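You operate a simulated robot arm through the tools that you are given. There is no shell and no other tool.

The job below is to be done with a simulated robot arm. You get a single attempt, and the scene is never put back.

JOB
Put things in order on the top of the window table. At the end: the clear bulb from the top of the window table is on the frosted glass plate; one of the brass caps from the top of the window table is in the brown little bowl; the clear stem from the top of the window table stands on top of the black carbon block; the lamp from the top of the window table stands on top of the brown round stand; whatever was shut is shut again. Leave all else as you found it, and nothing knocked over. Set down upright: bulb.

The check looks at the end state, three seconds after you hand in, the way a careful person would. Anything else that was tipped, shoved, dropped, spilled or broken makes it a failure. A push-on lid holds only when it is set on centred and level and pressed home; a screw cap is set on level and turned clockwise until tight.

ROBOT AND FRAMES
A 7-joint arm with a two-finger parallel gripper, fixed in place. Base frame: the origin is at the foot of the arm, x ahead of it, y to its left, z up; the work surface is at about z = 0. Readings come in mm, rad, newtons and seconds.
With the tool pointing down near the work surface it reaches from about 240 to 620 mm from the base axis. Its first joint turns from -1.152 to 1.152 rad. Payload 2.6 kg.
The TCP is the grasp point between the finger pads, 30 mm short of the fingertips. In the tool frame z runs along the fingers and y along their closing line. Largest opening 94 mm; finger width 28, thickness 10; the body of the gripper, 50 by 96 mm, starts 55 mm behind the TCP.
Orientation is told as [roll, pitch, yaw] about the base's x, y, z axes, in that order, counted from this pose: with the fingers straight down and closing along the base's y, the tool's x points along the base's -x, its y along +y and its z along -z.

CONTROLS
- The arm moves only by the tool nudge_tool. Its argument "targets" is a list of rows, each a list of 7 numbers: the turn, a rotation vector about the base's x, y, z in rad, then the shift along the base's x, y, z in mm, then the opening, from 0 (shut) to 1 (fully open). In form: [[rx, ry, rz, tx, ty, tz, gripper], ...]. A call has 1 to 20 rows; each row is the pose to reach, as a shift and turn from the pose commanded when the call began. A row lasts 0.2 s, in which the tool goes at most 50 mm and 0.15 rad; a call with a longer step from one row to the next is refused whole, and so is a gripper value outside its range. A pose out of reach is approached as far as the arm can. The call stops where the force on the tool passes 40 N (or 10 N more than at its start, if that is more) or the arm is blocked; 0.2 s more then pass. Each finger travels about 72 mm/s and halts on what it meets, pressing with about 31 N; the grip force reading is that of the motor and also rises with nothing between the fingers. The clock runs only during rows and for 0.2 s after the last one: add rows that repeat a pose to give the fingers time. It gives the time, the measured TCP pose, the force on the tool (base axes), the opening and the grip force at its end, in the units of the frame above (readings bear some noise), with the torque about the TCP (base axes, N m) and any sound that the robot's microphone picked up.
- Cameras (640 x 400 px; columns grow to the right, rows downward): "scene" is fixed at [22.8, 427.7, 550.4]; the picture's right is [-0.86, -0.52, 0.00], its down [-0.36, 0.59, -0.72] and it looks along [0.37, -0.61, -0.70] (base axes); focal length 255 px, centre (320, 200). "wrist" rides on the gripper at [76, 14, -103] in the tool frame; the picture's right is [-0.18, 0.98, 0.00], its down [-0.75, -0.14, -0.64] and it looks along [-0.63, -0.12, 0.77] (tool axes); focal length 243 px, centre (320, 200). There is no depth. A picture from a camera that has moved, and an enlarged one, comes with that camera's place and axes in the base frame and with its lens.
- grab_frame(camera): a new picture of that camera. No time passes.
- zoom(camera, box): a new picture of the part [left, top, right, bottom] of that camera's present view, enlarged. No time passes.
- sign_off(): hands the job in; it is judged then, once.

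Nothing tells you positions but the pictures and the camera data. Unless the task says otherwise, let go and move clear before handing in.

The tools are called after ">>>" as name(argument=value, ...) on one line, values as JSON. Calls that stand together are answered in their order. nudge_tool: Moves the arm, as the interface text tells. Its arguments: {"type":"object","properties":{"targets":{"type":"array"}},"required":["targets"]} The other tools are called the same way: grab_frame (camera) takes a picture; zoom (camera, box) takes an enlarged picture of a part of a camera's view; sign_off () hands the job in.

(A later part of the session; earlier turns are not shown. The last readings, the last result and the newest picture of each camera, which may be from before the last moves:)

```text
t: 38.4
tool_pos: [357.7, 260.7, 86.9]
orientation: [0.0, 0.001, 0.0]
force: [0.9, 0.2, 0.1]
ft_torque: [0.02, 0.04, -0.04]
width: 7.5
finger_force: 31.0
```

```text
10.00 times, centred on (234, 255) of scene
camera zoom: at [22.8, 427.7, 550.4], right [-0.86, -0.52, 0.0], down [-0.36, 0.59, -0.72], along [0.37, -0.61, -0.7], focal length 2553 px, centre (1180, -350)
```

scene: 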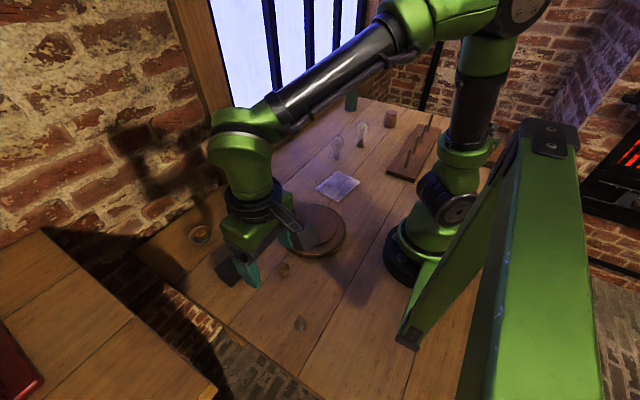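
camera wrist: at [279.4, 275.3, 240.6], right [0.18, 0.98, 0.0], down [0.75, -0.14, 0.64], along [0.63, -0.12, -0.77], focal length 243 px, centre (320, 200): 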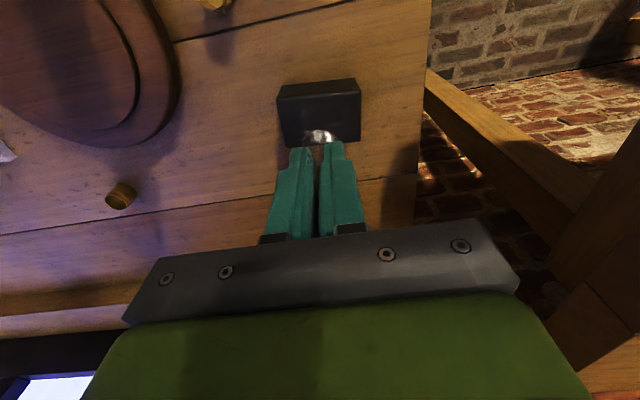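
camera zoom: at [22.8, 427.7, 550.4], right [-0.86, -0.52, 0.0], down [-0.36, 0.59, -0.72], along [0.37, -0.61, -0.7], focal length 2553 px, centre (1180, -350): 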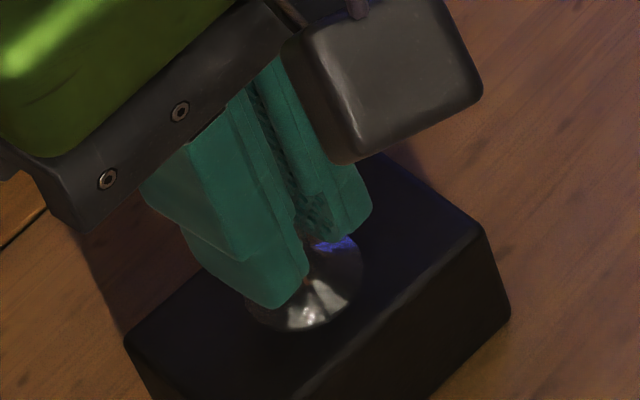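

The stem is centred about 3 mm above the block, so I'm lowering in fine steps to contact.

>>> nudge_tool(targets=[[0, 0, 0, 0.5, 0, -1, 0.07], [0, 0, 0, 0.5, 0, -2, 0.07], [0, 0, 0, 0.5, 0, -2.8, 0.07], [0, 0, 0, 0.5, 0, -2.8, 0.07]])

>>> zoom(camera="scene", box=[210, 235, 258, 275])

```text
t: 39.4
tool_pos: [359.4, 260.9, 85.0]
orientation: [0.001, 0.0, -0.002]
force: [-0.5, 0.1, -0.2]
ft_torque: [0.01, -0.01, 0.0]
width: 7.6
finger_force: 31.3
```

```text
10.00 times, centred on (234, 255) of scene
camera zoom: at [22.8, 427.7, 550.4], right [-0.86, -0.52, 0.0], down [-0.36, 0.59, -0.72], along [0.37, -0.61, -0.7], focal length 2553 px, centre (1180, -350)
```

zoom: 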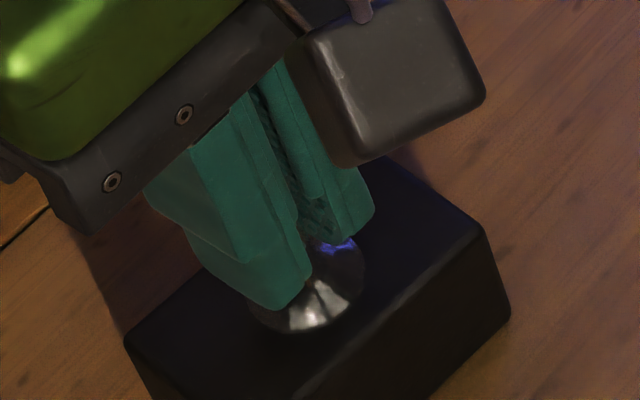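

>>> nudge_tool(targets=[[0, 0, 0, 0, 0, -0.7, 0.07], [0, 0, 0, 0, 0, -1.4, 0.07], [0, 0, 0, 0, 0, -1.4, 0.07]])

```text
t: 40.2
tool_pos: [358.4, 260.9, 82.6]
orientation: [0.002, -0.004, 0.0]
force: [-1.8, -2.9, 16.6]
ft_torque: [-0.09, 0.09, -0.02]
width: 7.6
finger_force: 30.9
```

Contact is made at about 16 N. I'll relieve the press slightly and then open the fingers.

>>> nudge_tool(targets=[[0, 0, 0, 0, 0, 0.7, 0.07], [0, 0, 0, 0, 0, 0.7, 0.07]])

```text
t: 40.8
tool_pos: [358.2, 259.7, 83.8]
orientation: [0.001, -0.004, -0.002]
force: [1.6, 2.0, 14.7]
ft_torque: [0.07, -0.09, -0.01]
width: 7.6
finger_force: 31.1
```

>>> nudge_tool(targets=[[0, 0, 0, 0, 0, 0.6, 0.07], [0, 0, 0, 0, 0, 0.6, 0.07]])

```text
t: 41.4
tool_pos: [359.6, 258.6, 84.0]
orientation: [0.002, -0.001, 0.001]
force: [2.7, 1.8, 8.1]
ft_torque: [0.11, -0.07, 0.0]
width: 7.7
finger_force: 30.9
```

>>> nudge_tool(targets=[[0, 0, 0, 0, 0, 0.5, 0.07], [0, 0, 0, 0, 0, 0.5, 0.08], [0, 0, 0, 0, 0, 0.5, 0.09], [0, 0, 0, 0, 0, 0.5, 0.11], [0, 0, 0, 0, 0, 0.5, 0.15], [0, 0, 0, 0, 0, 0.5, 0.2], [0, 0, 0, 0, 0, 0.5, 0.2]])

>>> zoom(camera="wrist", box=[240, 80, 400, 200])

>>> zoom(camera="scene", box=[210, 235, 258, 275])

```text
t: 43.0
tool_pos: [359.1, 260.1, 85.7]
orientation: [0.0, 0.0, -0.001]
force: [0.6, -0.8, 0.5]
ft_torque: [-0.02, -0.03, -0.02]
width: 18.7
finger_force: 0.0
```

```text
3.33 times, centred on (320, 140) of wrist
camera zoom: at [282.7, 274.6, 185.3], right [0.18, 0.98, 0.0], down [0.75, -0.14, 0.64], along [0.63, -0.12, -0.77], focal length 809 px, centre (320, 400)
```

zoom: 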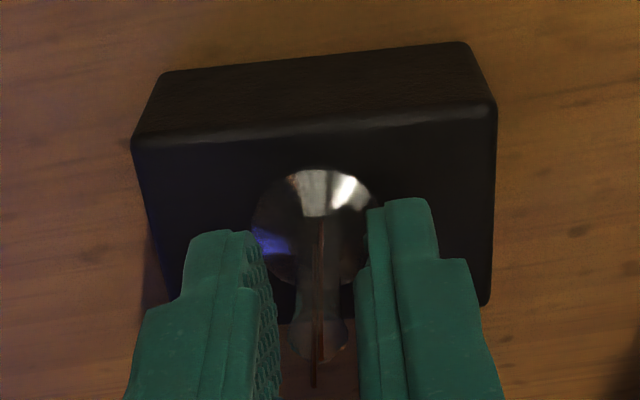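

```text
10.00 times, centred on (234, 255) of scene
camera zoom: at [22.8, 427.7, 550.4], right [-0.86, -0.52, 0.0], down [-0.36, 0.59, -0.72], along [0.37, -0.61, -0.7], focal length 2553 px, centre (1180, -350)
```

zoom: 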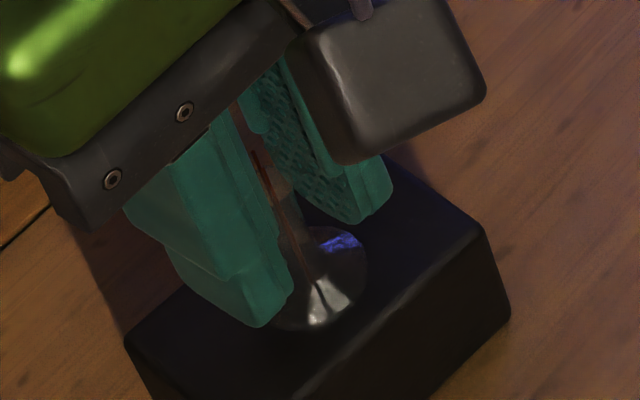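

The stem stands upright on the block. I'll open wider and rise straight up.

>>> nudge_tool(targets=[[0, 0, 0, 0, 0, 0, 0.35], [0, 0, 0, 0, 0, 0, 0.4], [0, 0, 0, 0, 0, 15, 0.4], [0, 0, 0, 0, 0, 45, 0.4], [0, 0, 0, 0, 0, 85, 0.4], [0, 0, 0, 0, 0, 120, 0.4], [0, 0, 0, 0, 0, 120, 0.4]])

>>> grab_frame(camera="wrist")

>>> zoom(camera="scene", box=[190, 205, 270, 285])

```text
t: 44.6
tool_pos: [360.1, 261.0, 204.5]
orientation: [0.001, 0.0, -0.001]
force: [0.3, 0.3, 1.3]
ft_torque: [0.02, 0.0, 0.02]
width: 37.5
finger_force: 0.1
```

```text
taken
camera wrist: at [283.6, 276.1, 304.3], right [0.18, 0.98, 0.0], down [0.75, -0.14, 0.64], along [0.63, -0.12, -0.77], focal length 243 px, centre (320, 200)
```

wrist: 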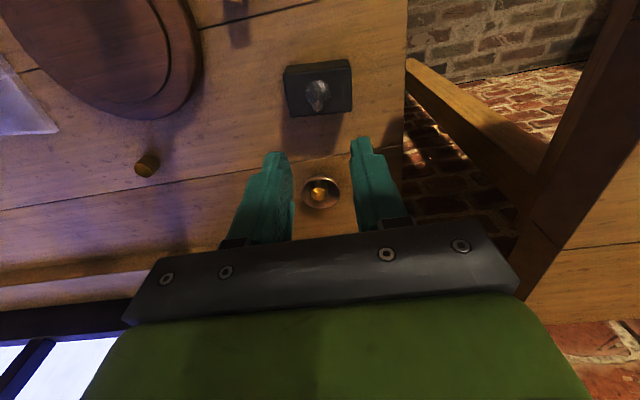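

```text
5.00 times, centred on (230, 245) of scene
camera zoom: at [22.8, 427.7, 550.4], right [-0.86, -0.52, 0.0], down [-0.36, 0.59, -0.72], along [0.37, -0.61, -0.7], focal length 1276 px, centre (770, -25)
```

zoom: 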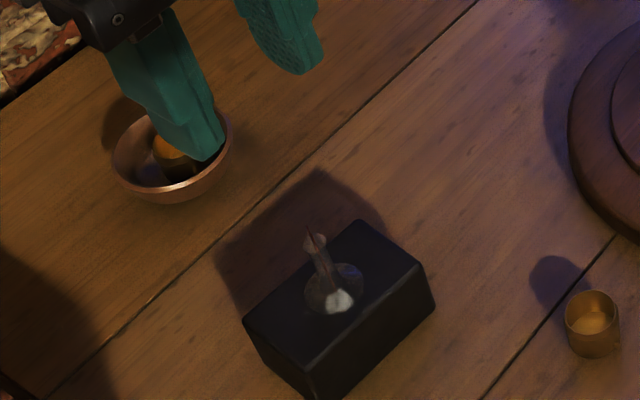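

The stem stands well on the block. Now I'll travel across to the bulb side at a safe height.

>>> nudge_tool(targets=[[0, 0, 0, 0, -40, 20, 0.6], [0, 0, 0, 0, -82, 35, 0.8], [0, 0, 0, 0, -126, 35, 0.8], [0, 0, 0, 0, -170, 35, 0.8], [0, 0, 0, 0, -214, 35, 0.8], [0, 0, 0, 0, -258, 35, 0.8], [0, 0, 0, 0, -302, 35, 0.8], [0, 0, 0, 0, -346, 35, 0.8], [0, 0, 0, 0, -390, 35, 0.8], [0, 0, 0, 0, -430, 35, 0.8], [0, 0, 0, 0, -470, 35, 0.8], [0, 0, 0, 0, -500, 35, 0.8], [0, 0, 0, 0, -500, 35, 0.8]])

>>> grab_frame(camera="wrist")

>>> grab_frame(camera="scene")

```text
t: 47.4
tool_pos: [357.4, -238.7, 239.0]
orientation: [0.001, -0.002, -0.001]
force: [0.3, 0.5, -0.6]
ft_torque: [0.01, 0.0, -0.04]
width: 75.1
finger_force: 0.0
```

```text
taken
camera wrist: at [281.8, -223.9, 340.3], right [0.18, 0.98, 0.0], down [0.75, -0.14, 0.64], along [0.63, -0.12, -0.77], focal length 243 px, centre (320, 200)
```

wrist: 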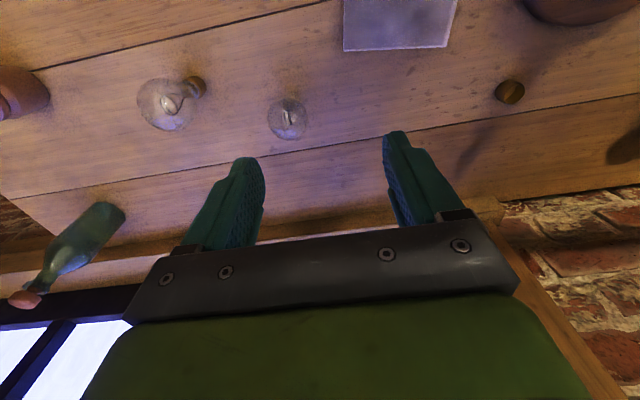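

```text
taken
```

scene: 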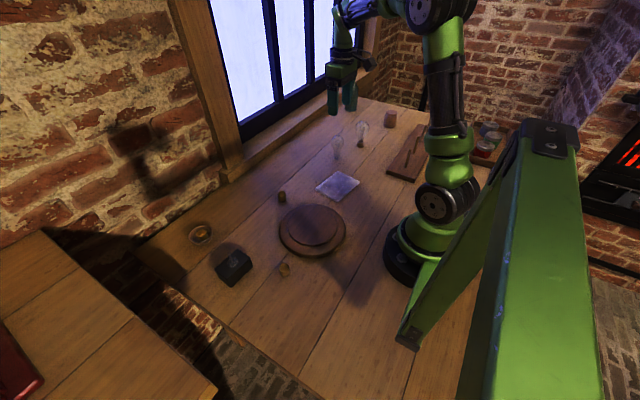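

>>> zoom(camera="wrist", box=[240, 75, 340, 155])

>>> zoom(camera="wrist", box=[120, 60, 230, 145])

>>> zoom(camera="wrist", box=[330, 0, 470, 60])

```text
5.00 times, centred on (290, 115) of wrist
camera zoom: at [281.8, -223.9, 340.3], right [0.18, 0.98, 0.0], down [0.75, -0.14, 0.64], along [0.63, -0.12, -0.77], focal length 1213 px, centre (470, 625)
```

zoom: 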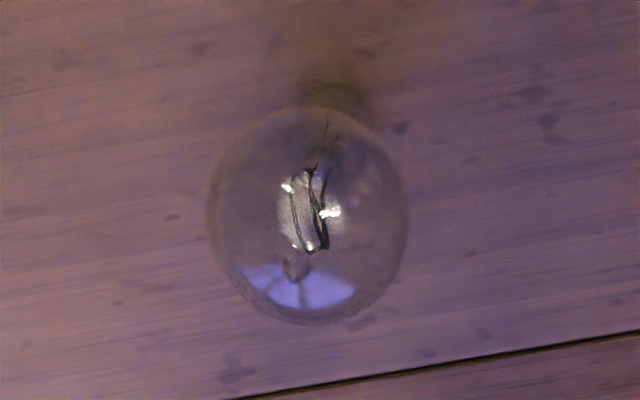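

```text
4.71 times, centred on (175, 102) of wrist
camera zoom: at [281.8, -223.9, 340.3], right [0.18, 0.98, 0.0], down [0.75, -0.14, 0.64], along [0.63, -0.12, -0.77], focal length 1142 px, centre (1002, 659)
```

zoom: 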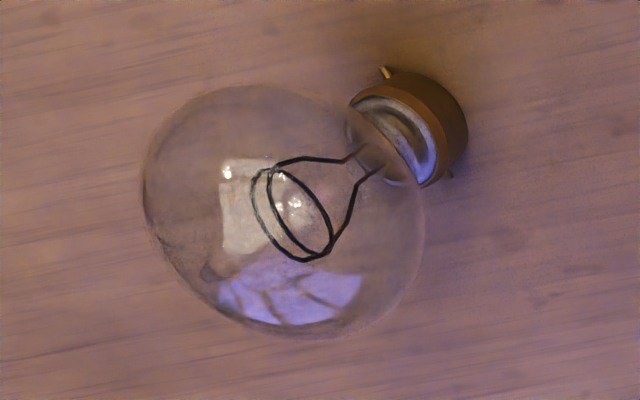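

```text
4.57 times, centred on (400, 30) of wrist
camera zoom: at [281.8, -223.9, 340.3], right [0.18, 0.98, 0.0], down [0.75, -0.14, 0.64], along [0.63, -0.12, -0.77], focal length 1109 px, centre (-46, 977)
```

zoom: 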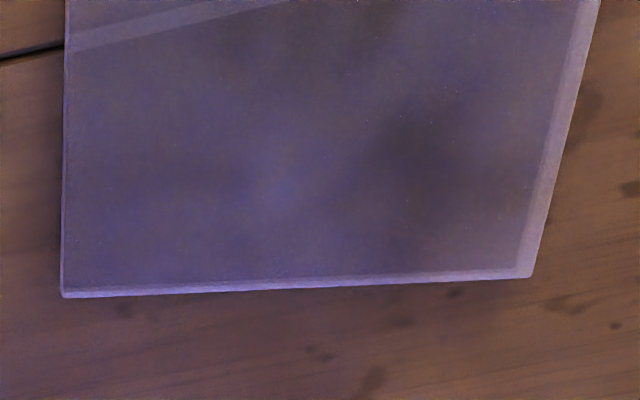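

The bulb stands at about (375, -277) with its widest point (about 45 mm) at z≈77. The lamp is at about (337, -393) and the plate centre at about (299, -140). I'll move above the bulb.

>>> nudge_tool(targets=[[0, 0, 0, 8, -20, 0, 0.75], [0, 0, 0, 17, -39, 0, 0.75], [0, 0, 0, 17, -39, -35, 0.75], [0, 0, 0, 17, -39, -60, 0.75], [0, 0, 0, 17, -39, -60, 0.75]])

>>> grab_frame(camera="wrist")

>>> zoom(camera="scene", box=[290, 60, 418, 160])

```text
t: 48.6
tool_pos: [373.8, -277.9, 177.8]
orientation: [0.001, 0.0, 0.0]
force: [-0.2, -0.9, -0.2]
ft_torque: [0.01, 0.03, 0.01]
width: 70.5
finger_force: 0.1
```

```text
taken
camera wrist: at [298.2, -263.3, 279.0], right [0.18, 0.98, 0.0], down [0.75, -0.14, 0.64], along [0.63, -0.12, -0.77], focal length 243 px, centre (320, 200)
```

wrist: 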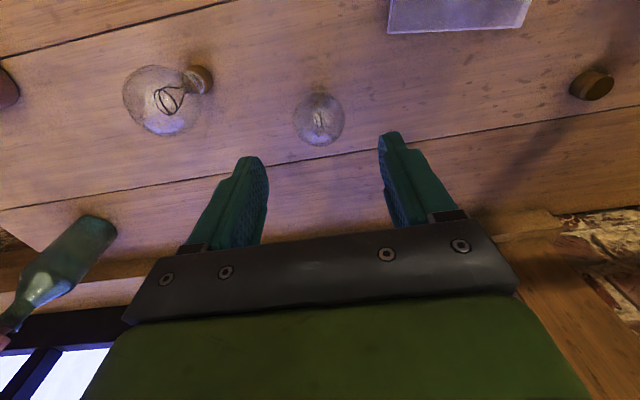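

```text
4.00 times, centred on (354, 110) of scene
camera zoom: at [22.8, 427.7, 550.4], right [-0.86, -0.52, 0.0], down [-0.36, 0.59, -0.72], along [0.37, -0.61, -0.7], focal length 1021 px, centre (184, 560)
```

zoom: 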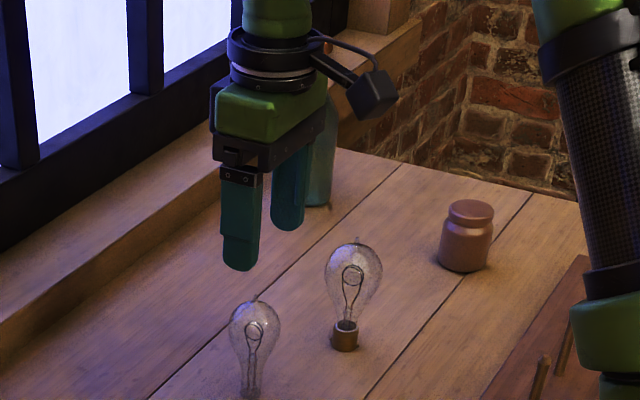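

>>> zoom(camera="wrist", box=[270, 70, 370, 155])

```text
4.71 times, centred on (320, 112) of wrist
camera zoom: at [298.2, -263.3, 279.0], right [0.18, 0.98, 0.0], down [0.75, -0.14, 0.64], along [0.63, -0.12, -0.77], focal length 1142 px, centre (320, 612)
```

zoom: 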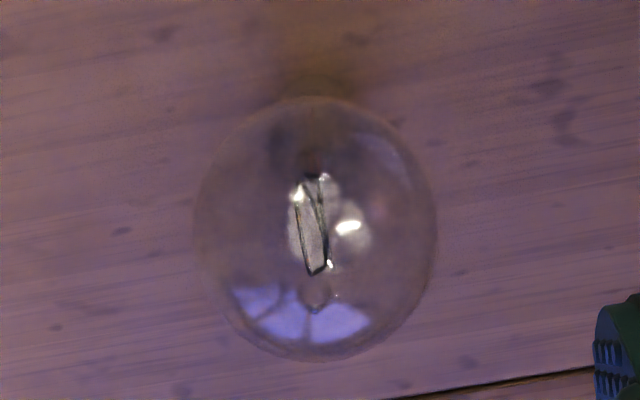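

The bulb is within 1 mm of the tool axis. I'll descend so its widest part sits at the grasp point.

>>> nudge_tool(targets=[[0, 0, 0, 1, -0.9, -30, 0.75], [0, 0, 0, 1, -0.9, -60, 0.75], [0, 0, 0, 1, -0.9, -85, 0.75], [0, 0, 0, 1, -0.9, -100, 0.75], [0, 0, 0, 1, -0.9, -100, 0.75]])

>>> grab_frame(camera="wrist")

>>> zoom(camera="scene", box=[300, 90, 396, 170])

```text
t: 49.8
tool_pos: [376.2, -281.7, 79.0]
orientation: [0.0, 0.001, 0.0]
force: [-0.8, -0.9, 0.3]
ft_torque: [0.01, 0.02, 0.0]
width: 70.6
finger_force: 0.0
```

```text
taken
camera wrist: at [299.9, -266.8, 179.3], right [0.18, 0.98, 0.0], down [0.75, -0.14, 0.64], along [0.63, -0.12, -0.77], focal length 243 px, centre (320, 200)
```

wrist: 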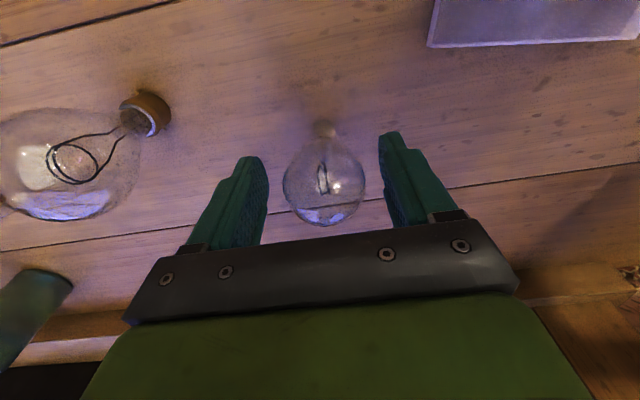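

```text
5.00 times, centred on (348, 130) of scene
camera zoom: at [22.8, 427.7, 550.4], right [-0.86, -0.52, 0.0], down [-0.36, 0.59, -0.72], along [0.37, -0.61, -0.7], focal length 1276 px, centre (180, 550)
```

zoom: 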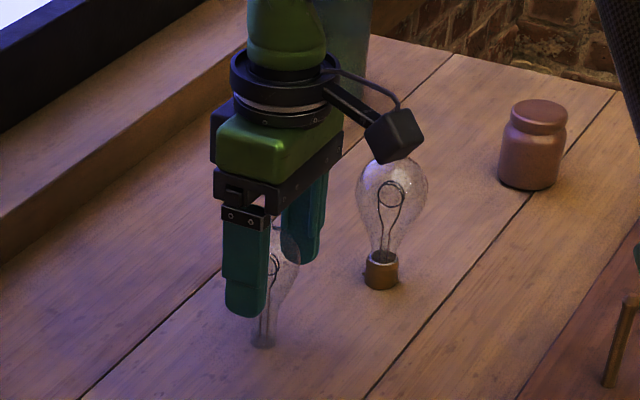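

The bulb is 2 mm toward +y and its centre is slightly below the grasp point. I'll adjust and close gently.

>>> nudge_tool(targets=[[0, 0, 0, 0, 2, -3, 0.75], [0, 0, 0, 0, 2, -3, 0.65], [0, 0, 0, 0, 2, -3, 0.55], [0, 0, 0, 0, 2, -3, 0.48], [0, 0, 0, 0, 2, -3, 0.44], [0, 0, 0, 0, 2, -3, 0.42], [0, 0, 0, 0, 2, -3, 0.42]])

>>> zoom(camera="wrist", box=[220, 100, 420, 240])

>>> zoom(camera="scene", box=[310, 110, 374, 160])

```text
t: 51.4
tool_pos: [376.0, -279.0, 76.4]
orientation: [0.0, 0.0, -0.001]
force: [-0.4, 0.7, 0.6]
ft_torque: [-0.02, -0.04, -0.03]
width: 44.8
finger_force: 30.0
```

```text
2.86 times, centred on (320, 170) of wrist
camera zoom: at [300.4, -264.1, 177.1], right [0.18, 0.98, 0.0], down [0.75, -0.14, 0.64], along [0.63, -0.12, -0.77], focal length 693 px, centre (320, 286)
```

zoom: 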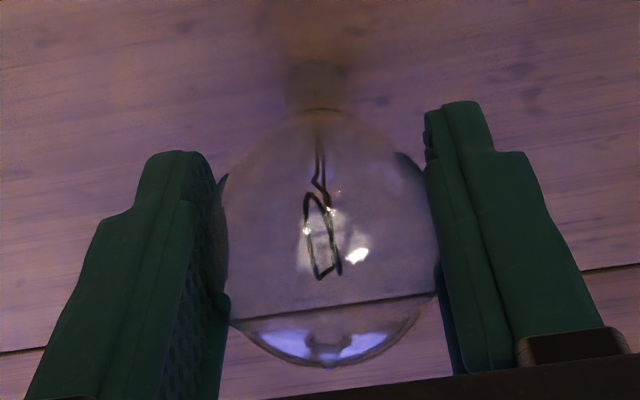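

```text
8.00 times, centred on (342, 135) of scene
camera zoom: at [22.8, 427.7, 550.4], right [-0.86, -0.52, 0.0], down [-0.36, 0.59, -0.72], along [0.37, -0.61, -0.7], focal length 2042 px, centre (144, 720)
```

zoom: 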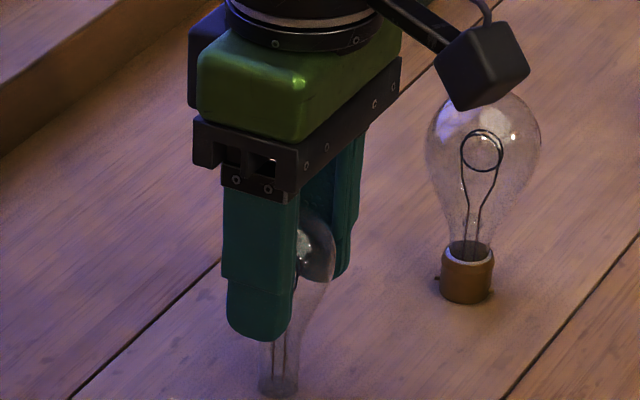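

The bulb is held at 44.8 mm. I'll lift gently and check.

>>> nudge_tool(targets=[[0, 0, 0, 0, 0, 4, 0.42], [0, 0, 0, 0, 0, 12, 0.42], [0, 0, 0, 0, 0, 25, 0.42], [0, 0, 0, 0, 0, 45, 0.42], [0, 0, 0, 0, 0, 60, 0.42], [0, 0, 0, 0, 0, 60, 0.42]])

>>> zoom(camera="wrist", box=[220, 60, 420, 240])

>>> zoom(camera="scene", box=[300, 80, 380, 160])

```text
t: 52.8
tool_pos: [376.9, -277.6, 137.0]
orientation: [-0.001, 0.001, -0.001]
force: [0.9, 0.4, 0.1]
ft_torque: [-0.03, 0.01, -0.02]
width: 44.6
finger_force: 30.2
```

```text
2.22 times, centred on (320, 150) of wrist
camera zoom: at [300.7, -263.0, 237.8], right [0.18, 0.98, 0.0], down [0.75, -0.14, 0.64], along [0.63, -0.12, -0.77], focal length 539 px, centre (320, 311)
```

zoom: 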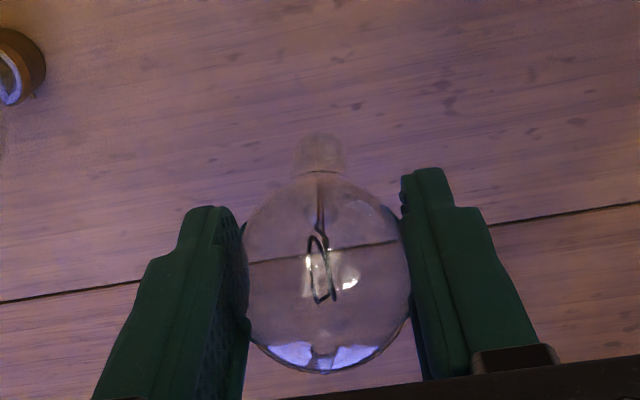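

```text
5.00 times, centred on (340, 120) of scene
camera zoom: at [22.8, 427.7, 550.4], right [-0.86, -0.52, 0.0], down [-0.36, 0.59, -0.72], along [0.37, -0.61, -0.7], focal length 1276 px, centre (220, 600)
```

zoom: 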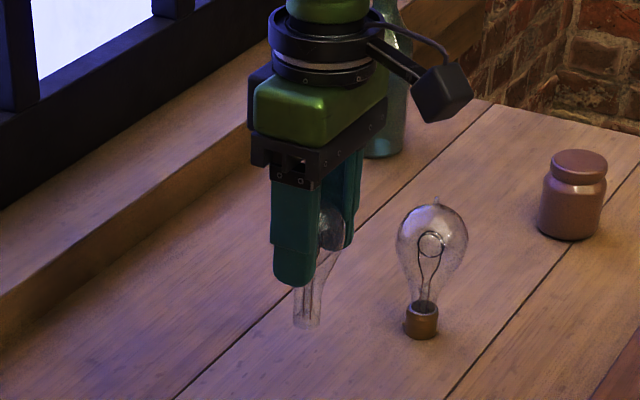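

The bulb is hanging upright. I'll carry it over to the plate.

>>> nudge_tool(targets=[[0, 0, 0, -10, 17, 3, 0.42], [0, 0, 0, -29, 51, 3, 0.42], [0, 0, 0, -48, 85, 3, 0.42], [0, 0, 0, -67, 119, 3, 0.42], [0, 0, 0, -77.5, 137, 3, 0.42], [0, 0, 0, -77.5, 137, 3, 0.42]])

>>> grab_frame(camera="wrist")

>>> zoom(camera="scene", box=[290, 110, 390, 210])

```text
t: 54.2
tool_pos: [298.1, -140.2, 138.1]
orientation: [0.0, 0.002, -0.002]
force: [-0.5, 0.2, 0.0]
ft_torque: [-0.02, 0.01, 0.0]
width: 44.8
finger_force: 30.7
```

```text
taken
camera wrist: at [222.9, -125.2, 238.4], right [0.18, 0.98, 0.0], down [0.75, -0.14, 0.64], along [0.63, -0.12, -0.77], focal length 243 px, centre (320, 200)
```

wrist: 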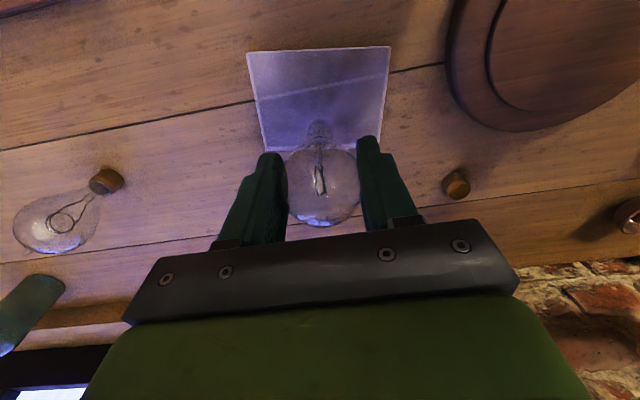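

```text
4.00 times, centred on (340, 160) of scene
camera zoom: at [22.8, 427.7, 550.4], right [-0.86, -0.52, 0.0], down [-0.36, 0.59, -0.72], along [0.37, -0.61, -0.7], focal length 1021 px, centre (240, 360)
```

zoom: 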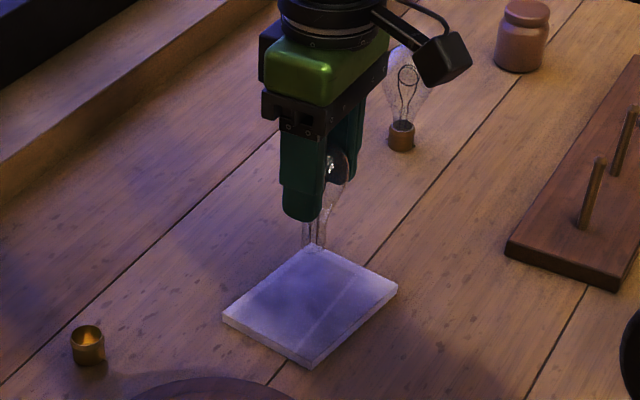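

The bulb is over the plate centre at (299, -140). I'll lower to just above the plate.

>>> nudge_tool(targets=[[0, 0, 0, 0, 0, -15, 0.42], [0, 0, 0, 0, 0, -30, 0.42], [0, 0, 0, 0, 0, -42, 0.42], [0, 0, 0, 0, 0, -48, 0.42], [0, 0, 0, 0, 0, -48, 0.42]])

>>> zoom(camera="wrist", box=[200, 30, 440, 230])

>>> zoom(camera="scene", box=[305, 140, 369, 210])

```text
t: 55.4
tool_pos: [299.2, -140.4, 91.6]
orientation: [0.0, 0.0, 0.001]
force: [-0.5, -0.3, -0.3]
ft_torque: [0.01, 0.01, -0.02]
width: 44.4
finger_force: 30.2
```

```text
2.00 times, centred on (320, 130) of wrist
camera zoom: at [223.2, -125.4, 191.5], right [0.18, 0.98, 0.0], down [0.75, -0.14, 0.64], along [0.63, -0.12, -0.77], focal length 485 px, centre (320, 340)
```

zoom: 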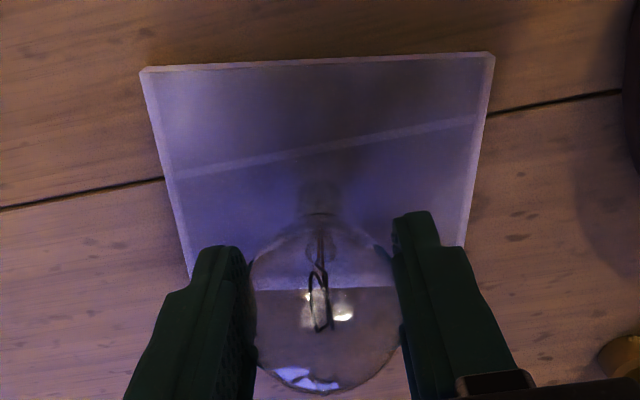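

```text
5.71 times, centred on (337, 175) of scene
camera zoom: at [22.8, 427.7, 550.4], right [-0.86, -0.52, 0.0], down [-0.36, 0.59, -0.72], along [0.37, -0.61, -0.7], focal length 1459 px, centre (223, 343)
```

zoom: 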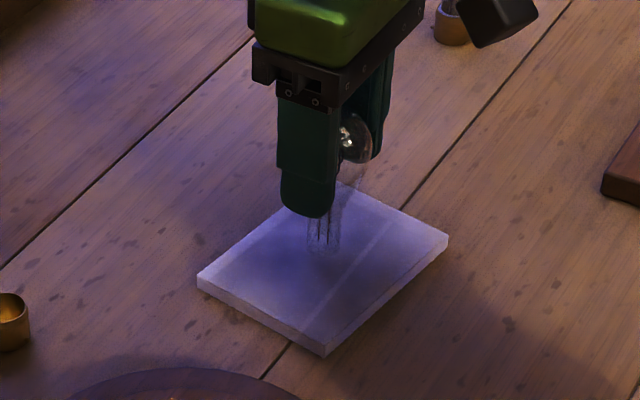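

>>> nudge_tool(targets=[[0, 0, 0, 0, 0, -2, 0.42], [0, 0, 0, 0, 0, -4, 0.42], [0, 0, 0, 0, 0, -5, 0.42], [0, 0, 0, 0, 0, -5, 0.42]])

>>> zoom(camera="scene", box=[317, 150, 357, 200])

```text
t: 56.4
tool_pos: [298.5, -139.6, 86.7]
orientation: [0.001, -0.003, 0.0]
force: [-0.2, 0.2, 1.5]
ft_torque: [-0.01, -0.04, -0.01]
width: 44.3
finger_force: 29.9
```

```text
8.00 times, centred on (337, 175) of scene
camera zoom: at [22.8, 427.7, 550.4], right [-0.86, -0.52, 0.0], down [-0.36, 0.59, -0.72], along [0.37, -0.61, -0.7], focal length 2042 px, centre (184, 400)
```

zoom: 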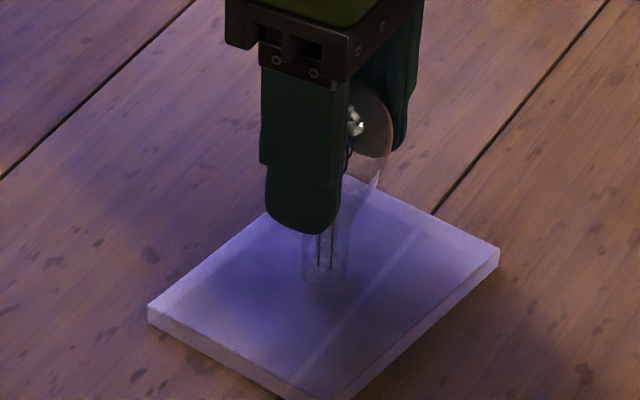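

>>> nudge_tool(targets=[[0, 0, 0, 0, 0, -0.6, 0.42], [0, 0, 0, 0, 0, -0.6, 0.42]])

```text
t: 57.0
tool_pos: [299.2, -140.5, 85.2]
orientation: [0.0, -0.003, -0.001]
force: [-1.5, 2.2, 12.6]
ft_torque: [0.19, 0.03, 0.03]
width: 44.2
finger_force: 29.5
```

The base has touched the plate. I'll ease off half a millimetre and open slowly.

>>> nudge_tool(targets=[[0, 0, 0, 0, 0, 0.5, 0.42], [0, 0, 0, 0, 0, 0.5, 0.42]])

```text
t: 57.6
tool_pos: [299.7, -140.6, 86.6]
orientation: [0.001, 0.0, 0.0]
force: [-2.1, 0.8, 9.6]
ft_torque: [0.08, 0.08, 0.01]
width: 44.3
finger_force: 29.9
```

>>> nudge_tool(targets=[[0, 0, 0, 0, 0, 0.5, 0.42], [0, 0, 0, 0, 0, 0.5, 0.44], [0, 0, 0, 0, 0, 0.5, 0.46], [0, 0, 0, 0, 0, 0.5, 0.48], [0, 0, 0, 0, 0, 0.5, 0.5], [0, 0, 0, 0, 0, 0.5, 0.54], [0, 0, 0, 0, 0, 0.5, 0.6], [0, 0, 0, 0, 0, 0.5, 0.7], [0, 0, 0, 0, 0, 0.5, 0.7]])

>>> zoom(camera="wrist", box=[200, 30, 440, 230])

>>> zoom(camera="scene", box=[317, 150, 357, 200])

```text
t: 59.6
tool_pos: [298.4, -140.1, 85.8]
orientation: [-0.001, -0.001, -0.001]
force: [0.4, -0.1, 0.0]
ft_torque: [0.01, -0.01, 0.01]
width: 65.6
finger_force: 0.0
```

```text
2.00 times, centred on (320, 130) of wrist
camera zoom: at [223.2, -125.4, 187.7], right [0.18, 0.98, 0.0], down [0.75, -0.14, 0.64], along [0.63, -0.12, -0.77], focal length 485 px, centre (320, 340)
```

zoom: 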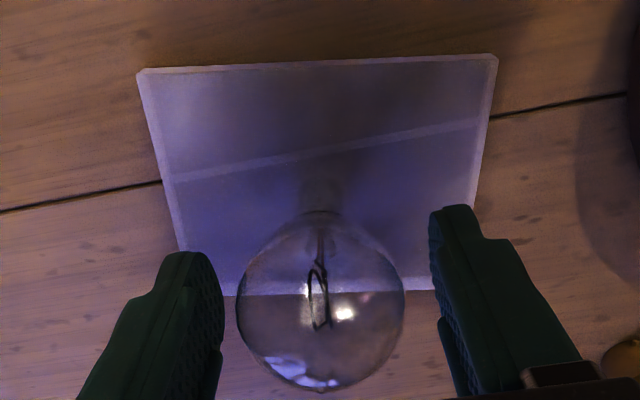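

```text
8.00 times, centred on (337, 175) of scene
camera zoom: at [22.8, 427.7, 550.4], right [-0.86, -0.52, 0.0], down [-0.36, 0.59, -0.72], along [0.37, -0.61, -0.7], focal length 2042 px, centre (184, 400)
```

zoom: 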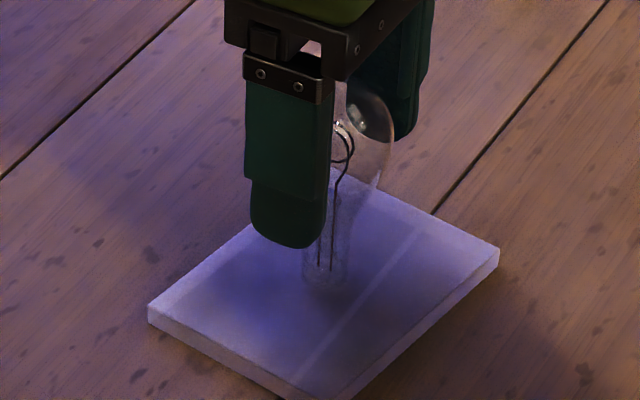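

The bulb stands upright on the plate. I'm rising straight up.

>>> nudge_tool(targets=[[0, 0, 0, 0, 0, 0, 0.75], [0, 0, 0, 0, 0, 20, 0.75], [0, 0, 0, 0, 0, 55, 0.75], [0, 0, 0, 0, 0, 95, 0.75], [0, 0, 0, 0, 0, 135, 0.75], [0, 0, 0, 0, 0, 150, 0.75], [0, 0, 0, 0, 0, 150, 0.75]])

>>> grab_frame(camera="wrist")

>>> zoom(camera="scene", box=[290, 100, 410, 210])

```text
t: 61.2
tool_pos: [300.3, -138.8, 235.9]
orientation: [0.0, -0.001, 0.0]
force: [-0.2, 0.2, -0.6]
ft_torque: [-0.02, 0.01, -0.01]
width: 70.3
finger_force: 0.0
```

```text
taken
camera wrist: at [223.5, -124.2, 337.5], right [0.18, 0.98, 0.0], down [0.75, -0.14, 0.64], along [0.63, -0.12, -0.77], focal length 243 px, centre (320, 200)
```

wrist: 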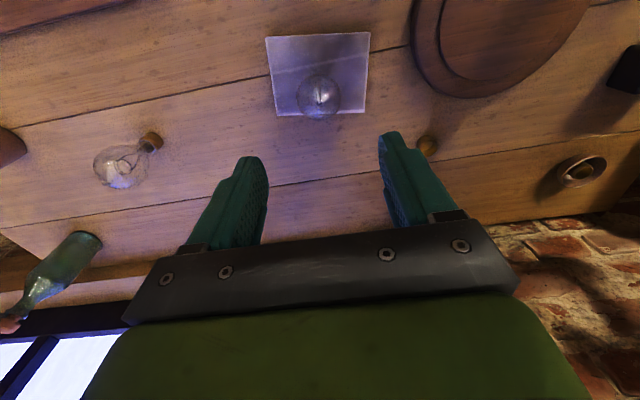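

```text
3.64 times, centred on (350, 155) of scene
camera zoom: at [22.8, 427.7, 550.4], right [-0.86, -0.52, 0.0], down [-0.36, 0.59, -0.72], along [0.37, -0.61, -0.7], focal length 928 px, centre (211, 364)
```

zoom: 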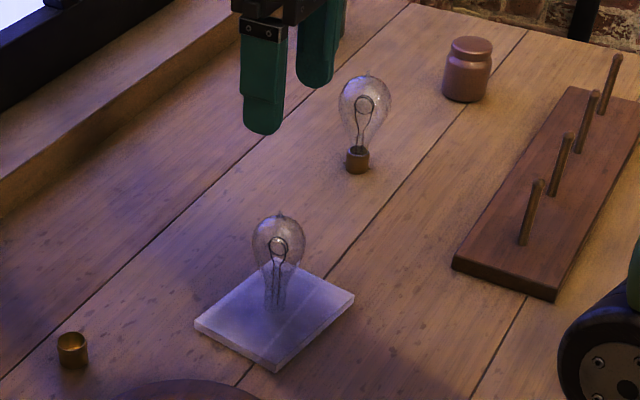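

The bulb is upright on the plate. Next is the lamp near (337, -393), so I'm moving above it.

>>> nudge_tool(targets=[[0, 0, 0, 6, -42, 5, 0.85], [0, 0, 0, 12, -84, 5, 0.85], [0, 0, 0, 18, -126, 5, 0.85], [0, 0, 0, 24, -168, 5, 0.85], [0, 0, 0, 30, -210, 5, 0.85], [0, 0, 0, 37, -254, 5, 0.85], [0, 0, 0, 37, -254, 5, 0.85]])

>>> grab_frame(camera="wrist")

>>> grab_frame(camera="scene")

```text
t: 62.8
tool_pos: [335.2, -394.5, 239.2]
orientation: [0.001, 0.0, 0.0]
force: [-0.2, -0.2, -0.2]
ft_torque: [-0.02, -0.01, -0.04]
width: 79.8
finger_force: 0.1
```

```text
taken
camera wrist: at [259.7, -379.4, 339.7], right [0.18, 0.98, 0.0], down [0.75, -0.14, 0.64], along [0.63, -0.12, -0.77], focal length 243 px, centre (320, 200)
```

wrist: 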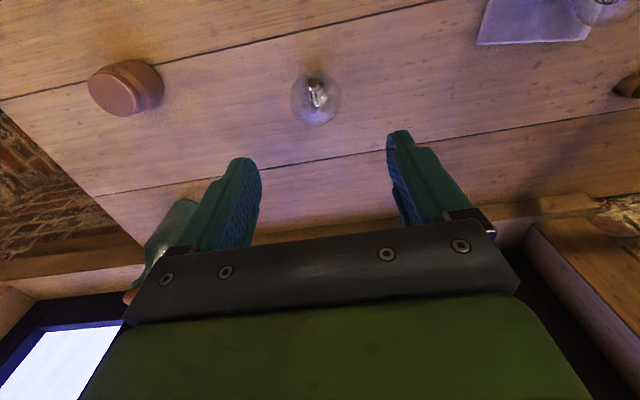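

```text
taken
```

scene: 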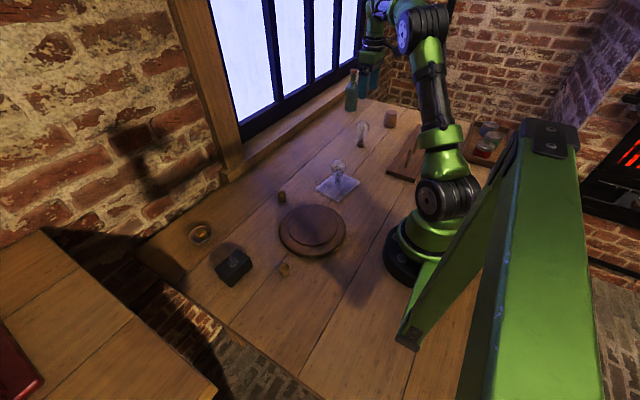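

>>> zoom(camera="wrist", box=[265, 55, 365, 140])

```text
4.71 times, centred on (315, 98) of wrist
camera zoom: at [259.7, -379.4, 339.7], right [0.18, 0.98, 0.0], down [0.75, -0.14, 0.64], along [0.63, -0.12, -0.77], focal length 1142 px, centre (344, 682)
```

zoom: 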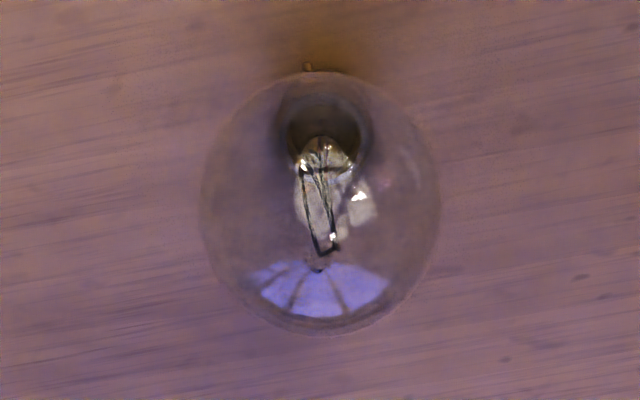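

>>> nudge_tool(targets=[[0, 0, 0, -0.6, -5, 0, 0.85], [0, 0, 0, -0.6, -5, -30, 0.85], [0, 0, 0, -0.6, -5, -52, 0.85], [0, 0, 0, -0.6, -5, -52, 0.85]])

>>> zoom(camera="wrist", box=[250, 60, 390, 160])

>>> zoom(camera="scene", box=[320, 50, 420, 150])

```text
t: 63.8
tool_pos: [333.5, -400.7, 188.3]
orientation: [0.0, 0.0, -0.001]
force: [0.4, -1.2, -0.7]
ft_torque: [0.03, 0.02, 0.03]
width: 79.9
finger_force: 0.1
```

```text
4.00 times, centred on (320, 110) of wrist
camera zoom: at [257.2, -385.0, 289.9], right [0.18, 0.98, 0.0], down [0.75, -0.14, 0.64], along [0.63, -0.12, -0.77], focal length 970 px, centre (320, 560)
```

zoom: 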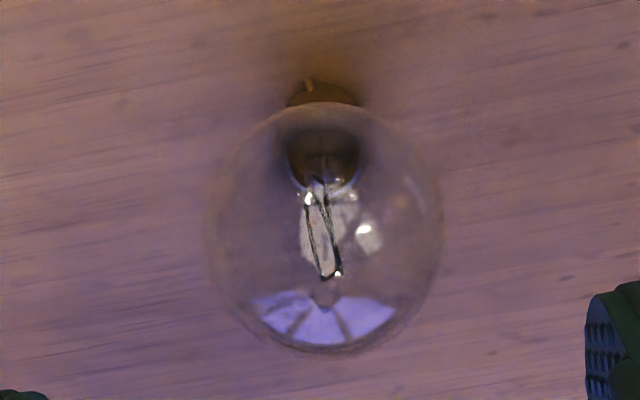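

```text
4.00 times, centred on (370, 100) of scene
camera zoom: at [22.8, 427.7, 550.4], right [-0.86, -0.52, 0.0], down [-0.36, 0.59, -0.72], along [0.37, -0.61, -0.7], focal length 1021 px, centre (120, 600)
```

zoom: 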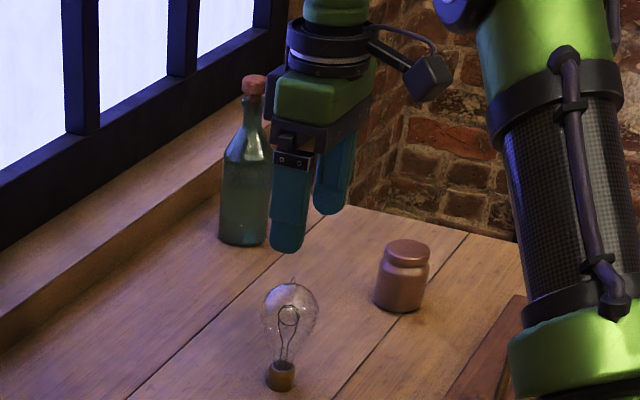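

>>> nudge_tool(targets=[[0, 0, 0, 2.5, 0.8, -30, 0.85], [0, 0, 0, 2.5, 0.8, -60, 0.85], [0, 0, 0, 2.5, 0.8, -85, 0.85], [0, 0, 0, 2.5, 0.8, -102, 0.85], [0, 0, 0, 2.5, 0.8, -102, 0.85]])

>>> zoom(camera="wrist", box=[200, 80, 440, 240])

>>> zoom(camera="scene", box=[320, 70, 400, 160])

```text
t: 65.0
tool_pos: [336.9, -398.3, 85.4]
orientation: [0.0, 0.0, -0.001]
force: [0.7, -0.1, 0.5]
ft_torque: [-0.02, 0.0, -0.02]
width: 80.1
finger_force: 0.0
```

```text
2.50 times, centred on (320, 160) of wrist
camera zoom: at [261.5, -383.3, 186.7], right [0.18, 0.98, 0.0], down [0.75, -0.14, 0.64], along [0.63, -0.12, -0.77], focal length 606 px, centre (320, 300)
```

zoom: 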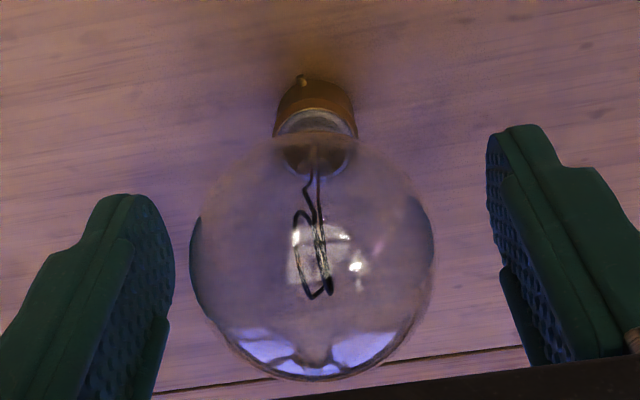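

```text
4.44 times, centred on (360, 115) of scene
camera zoom: at [22.8, 427.7, 550.4], right [-0.86, -0.52, 0.0], down [-0.36, 0.59, -0.72], along [0.37, -0.61, -0.7], focal length 1134 px, centre (142, 578)
```

zoom: 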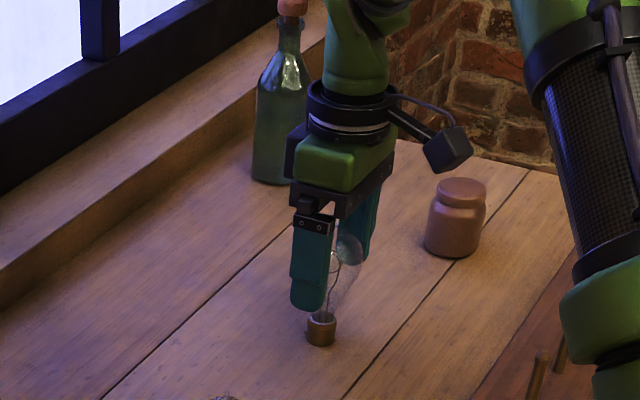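

>>> nudge_tool(targets=[[0, 0, 0, 0, -1.7, -2, 0.8], [0, 0, 0, 0, -1.7, -2, 0.7], [0, 0, 0, 0, -1.7, -2, 0.62], [0, 0, 0, 0, -1.7, -2, 0.56], [0, 0, 0, 0, -1.7, -2, 0.52], [0, 0, 0, 0, -1.7, -2, 0.48], [0, 0, 0, 0, -1.7, -2, 0.48]])

>>> zoom(camera="wrist", box=[200, 80, 440, 240])

```text
t: 66.6
tool_pos: [337.9, -400.1, 86.0]
orientation: [-0.001, -0.001, 0.0]
force: [0.1, -1.2, 0.4]
ft_torque: [-0.04, -0.01, 0.03]
width: 52.9
finger_force: 30.2
```

```text
2.50 times, centred on (320, 160) of wrist
camera zoom: at [262.0, -385.3, 185.8], right [0.18, 0.98, 0.0], down [0.75, -0.14, 0.64], along [0.63, -0.12, -0.77], focal length 606 px, centre (320, 300)
```

zoom: 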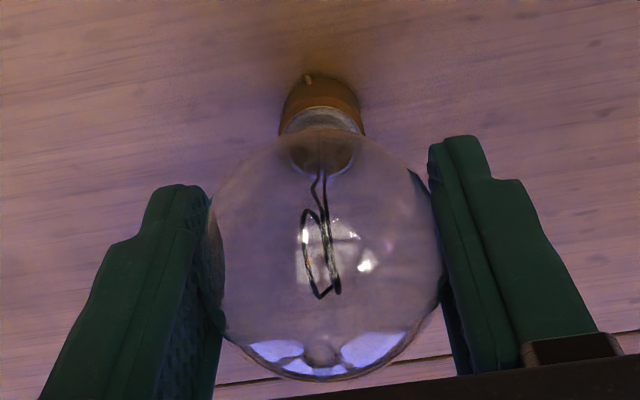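

The lamp is gripped at 52.9 mm. I'll lift slowly to check that the cap comes with the bulb.

>>> nudge_tool(targets=[[0, 0, 0, 0, 0, 3, 0.48], [0, 0, 0, 0, 0, 8, 0.48], [0, 0, 0, 0, 0, 20, 0.48], [0, 0, 0, 0, 0, 35, 0.48], [0, 0, 0, 0, 0, 35, 0.48]])

>>> zoom(camera="wrist", box=[200, 80, 440, 240])

>>> zoom(camera="scene", box=[320, 70, 400, 160])

```text
t: 67.8
tool_pos: [337.0, -402.5, 120.0]
orientation: [-0.001, 0.001, 0.001]
force: [-0.1, 0.3, 0.2]
ft_torque: [-0.03, -0.02, 0.01]
width: 52.6
finger_force: 30.0
```

```text
2.50 times, centred on (320, 160) of wrist
camera zoom: at [261.6, -386.5, 221.2], right [0.18, 0.98, 0.0], down [0.75, -0.14, 0.64], along [0.63, -0.12, -0.77], focal length 606 px, centre (320, 300)
```

zoom: 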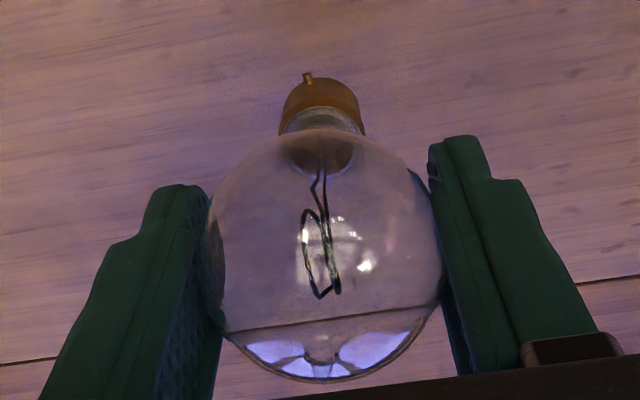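

```text
4.44 times, centred on (360, 115) of scene
camera zoom: at [22.8, 427.7, 550.4], right [-0.86, -0.52, 0.0], down [-0.36, 0.59, -0.72], along [0.37, -0.61, -0.7], focal length 1134 px, centre (142, 578)
```

zoom: 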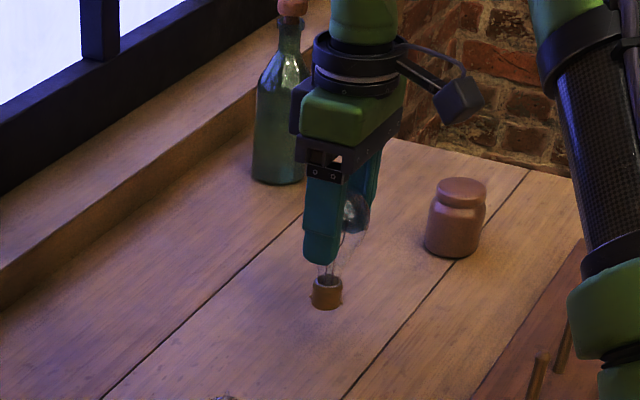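

The whole lamp came up together. I'll raise it well above everything and route it around the bulb toward the stand.

>>> nudge_tool(targets=[[0, 0, 0, 0, 0, 30, 0.48], [0, 0, 0, 0, 0, 65, 0.48], [0, 0, 0, 0, 0, 100, 0.48], [0, 0, 0, 0, 0, 120, 0.48], [0, 0, 0, 10, 32, 122, 0.48], [0, 0, 0, 22, 68, 122, 0.48], [0, 0, 0, 34, 105, 122, 0.48], [0, 0, 0, 46, 142, 122, 0.48], [0, 0, 0, 56, 178, 122, 0.48], [0, 0, 0, 63, 210, 122, 0.48], [0, 0, 0, 63, 240, 122, 0.48], [0, 0, 0, 63, 275, 122, 0.48], [0, 0, 0, 63, 310, 122, 0.48], [0, 0, 0, 63, 335, 122, 0.48], [0, 0, 0, 63, 345, 122, 0.48], [0, 0, 0, 63, 345, 122, 0.48]])

>>> grab_frame(camera="wrist")

>>> grab_frame(camera="scene")

```text
t: 71.2
tool_pos: [400.2, -55.5, 242.7]
orientation: [0.0, 0.0, 0.001]
force: [-0.1, 1.1, -0.8]
ft_torque: [0.0, 0.01, 0.02]
width: 52.8
finger_force: 30.2
```

```text
taken
camera wrist: at [324.6, -40.1, 343.3], right [0.18, 0.98, 0.0], down [0.75, -0.14, 0.64], along [0.63, -0.12, -0.77], focal length 243 px, centre (320, 200)
```

wrist: 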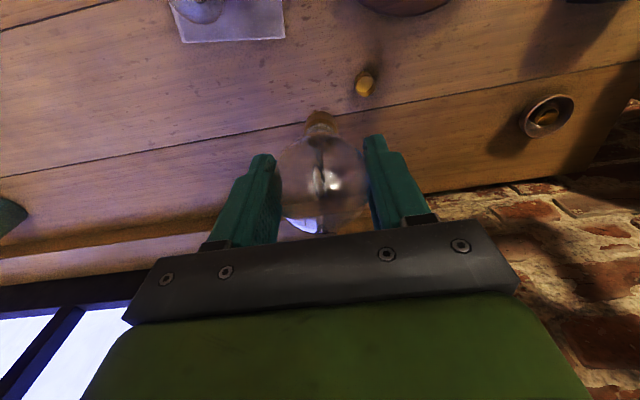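

```text
taken
```

scene: 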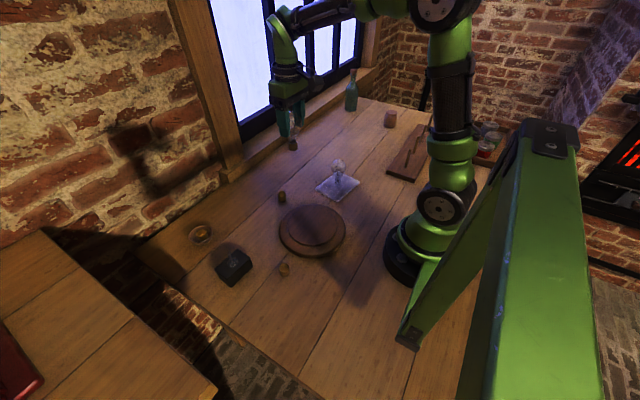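

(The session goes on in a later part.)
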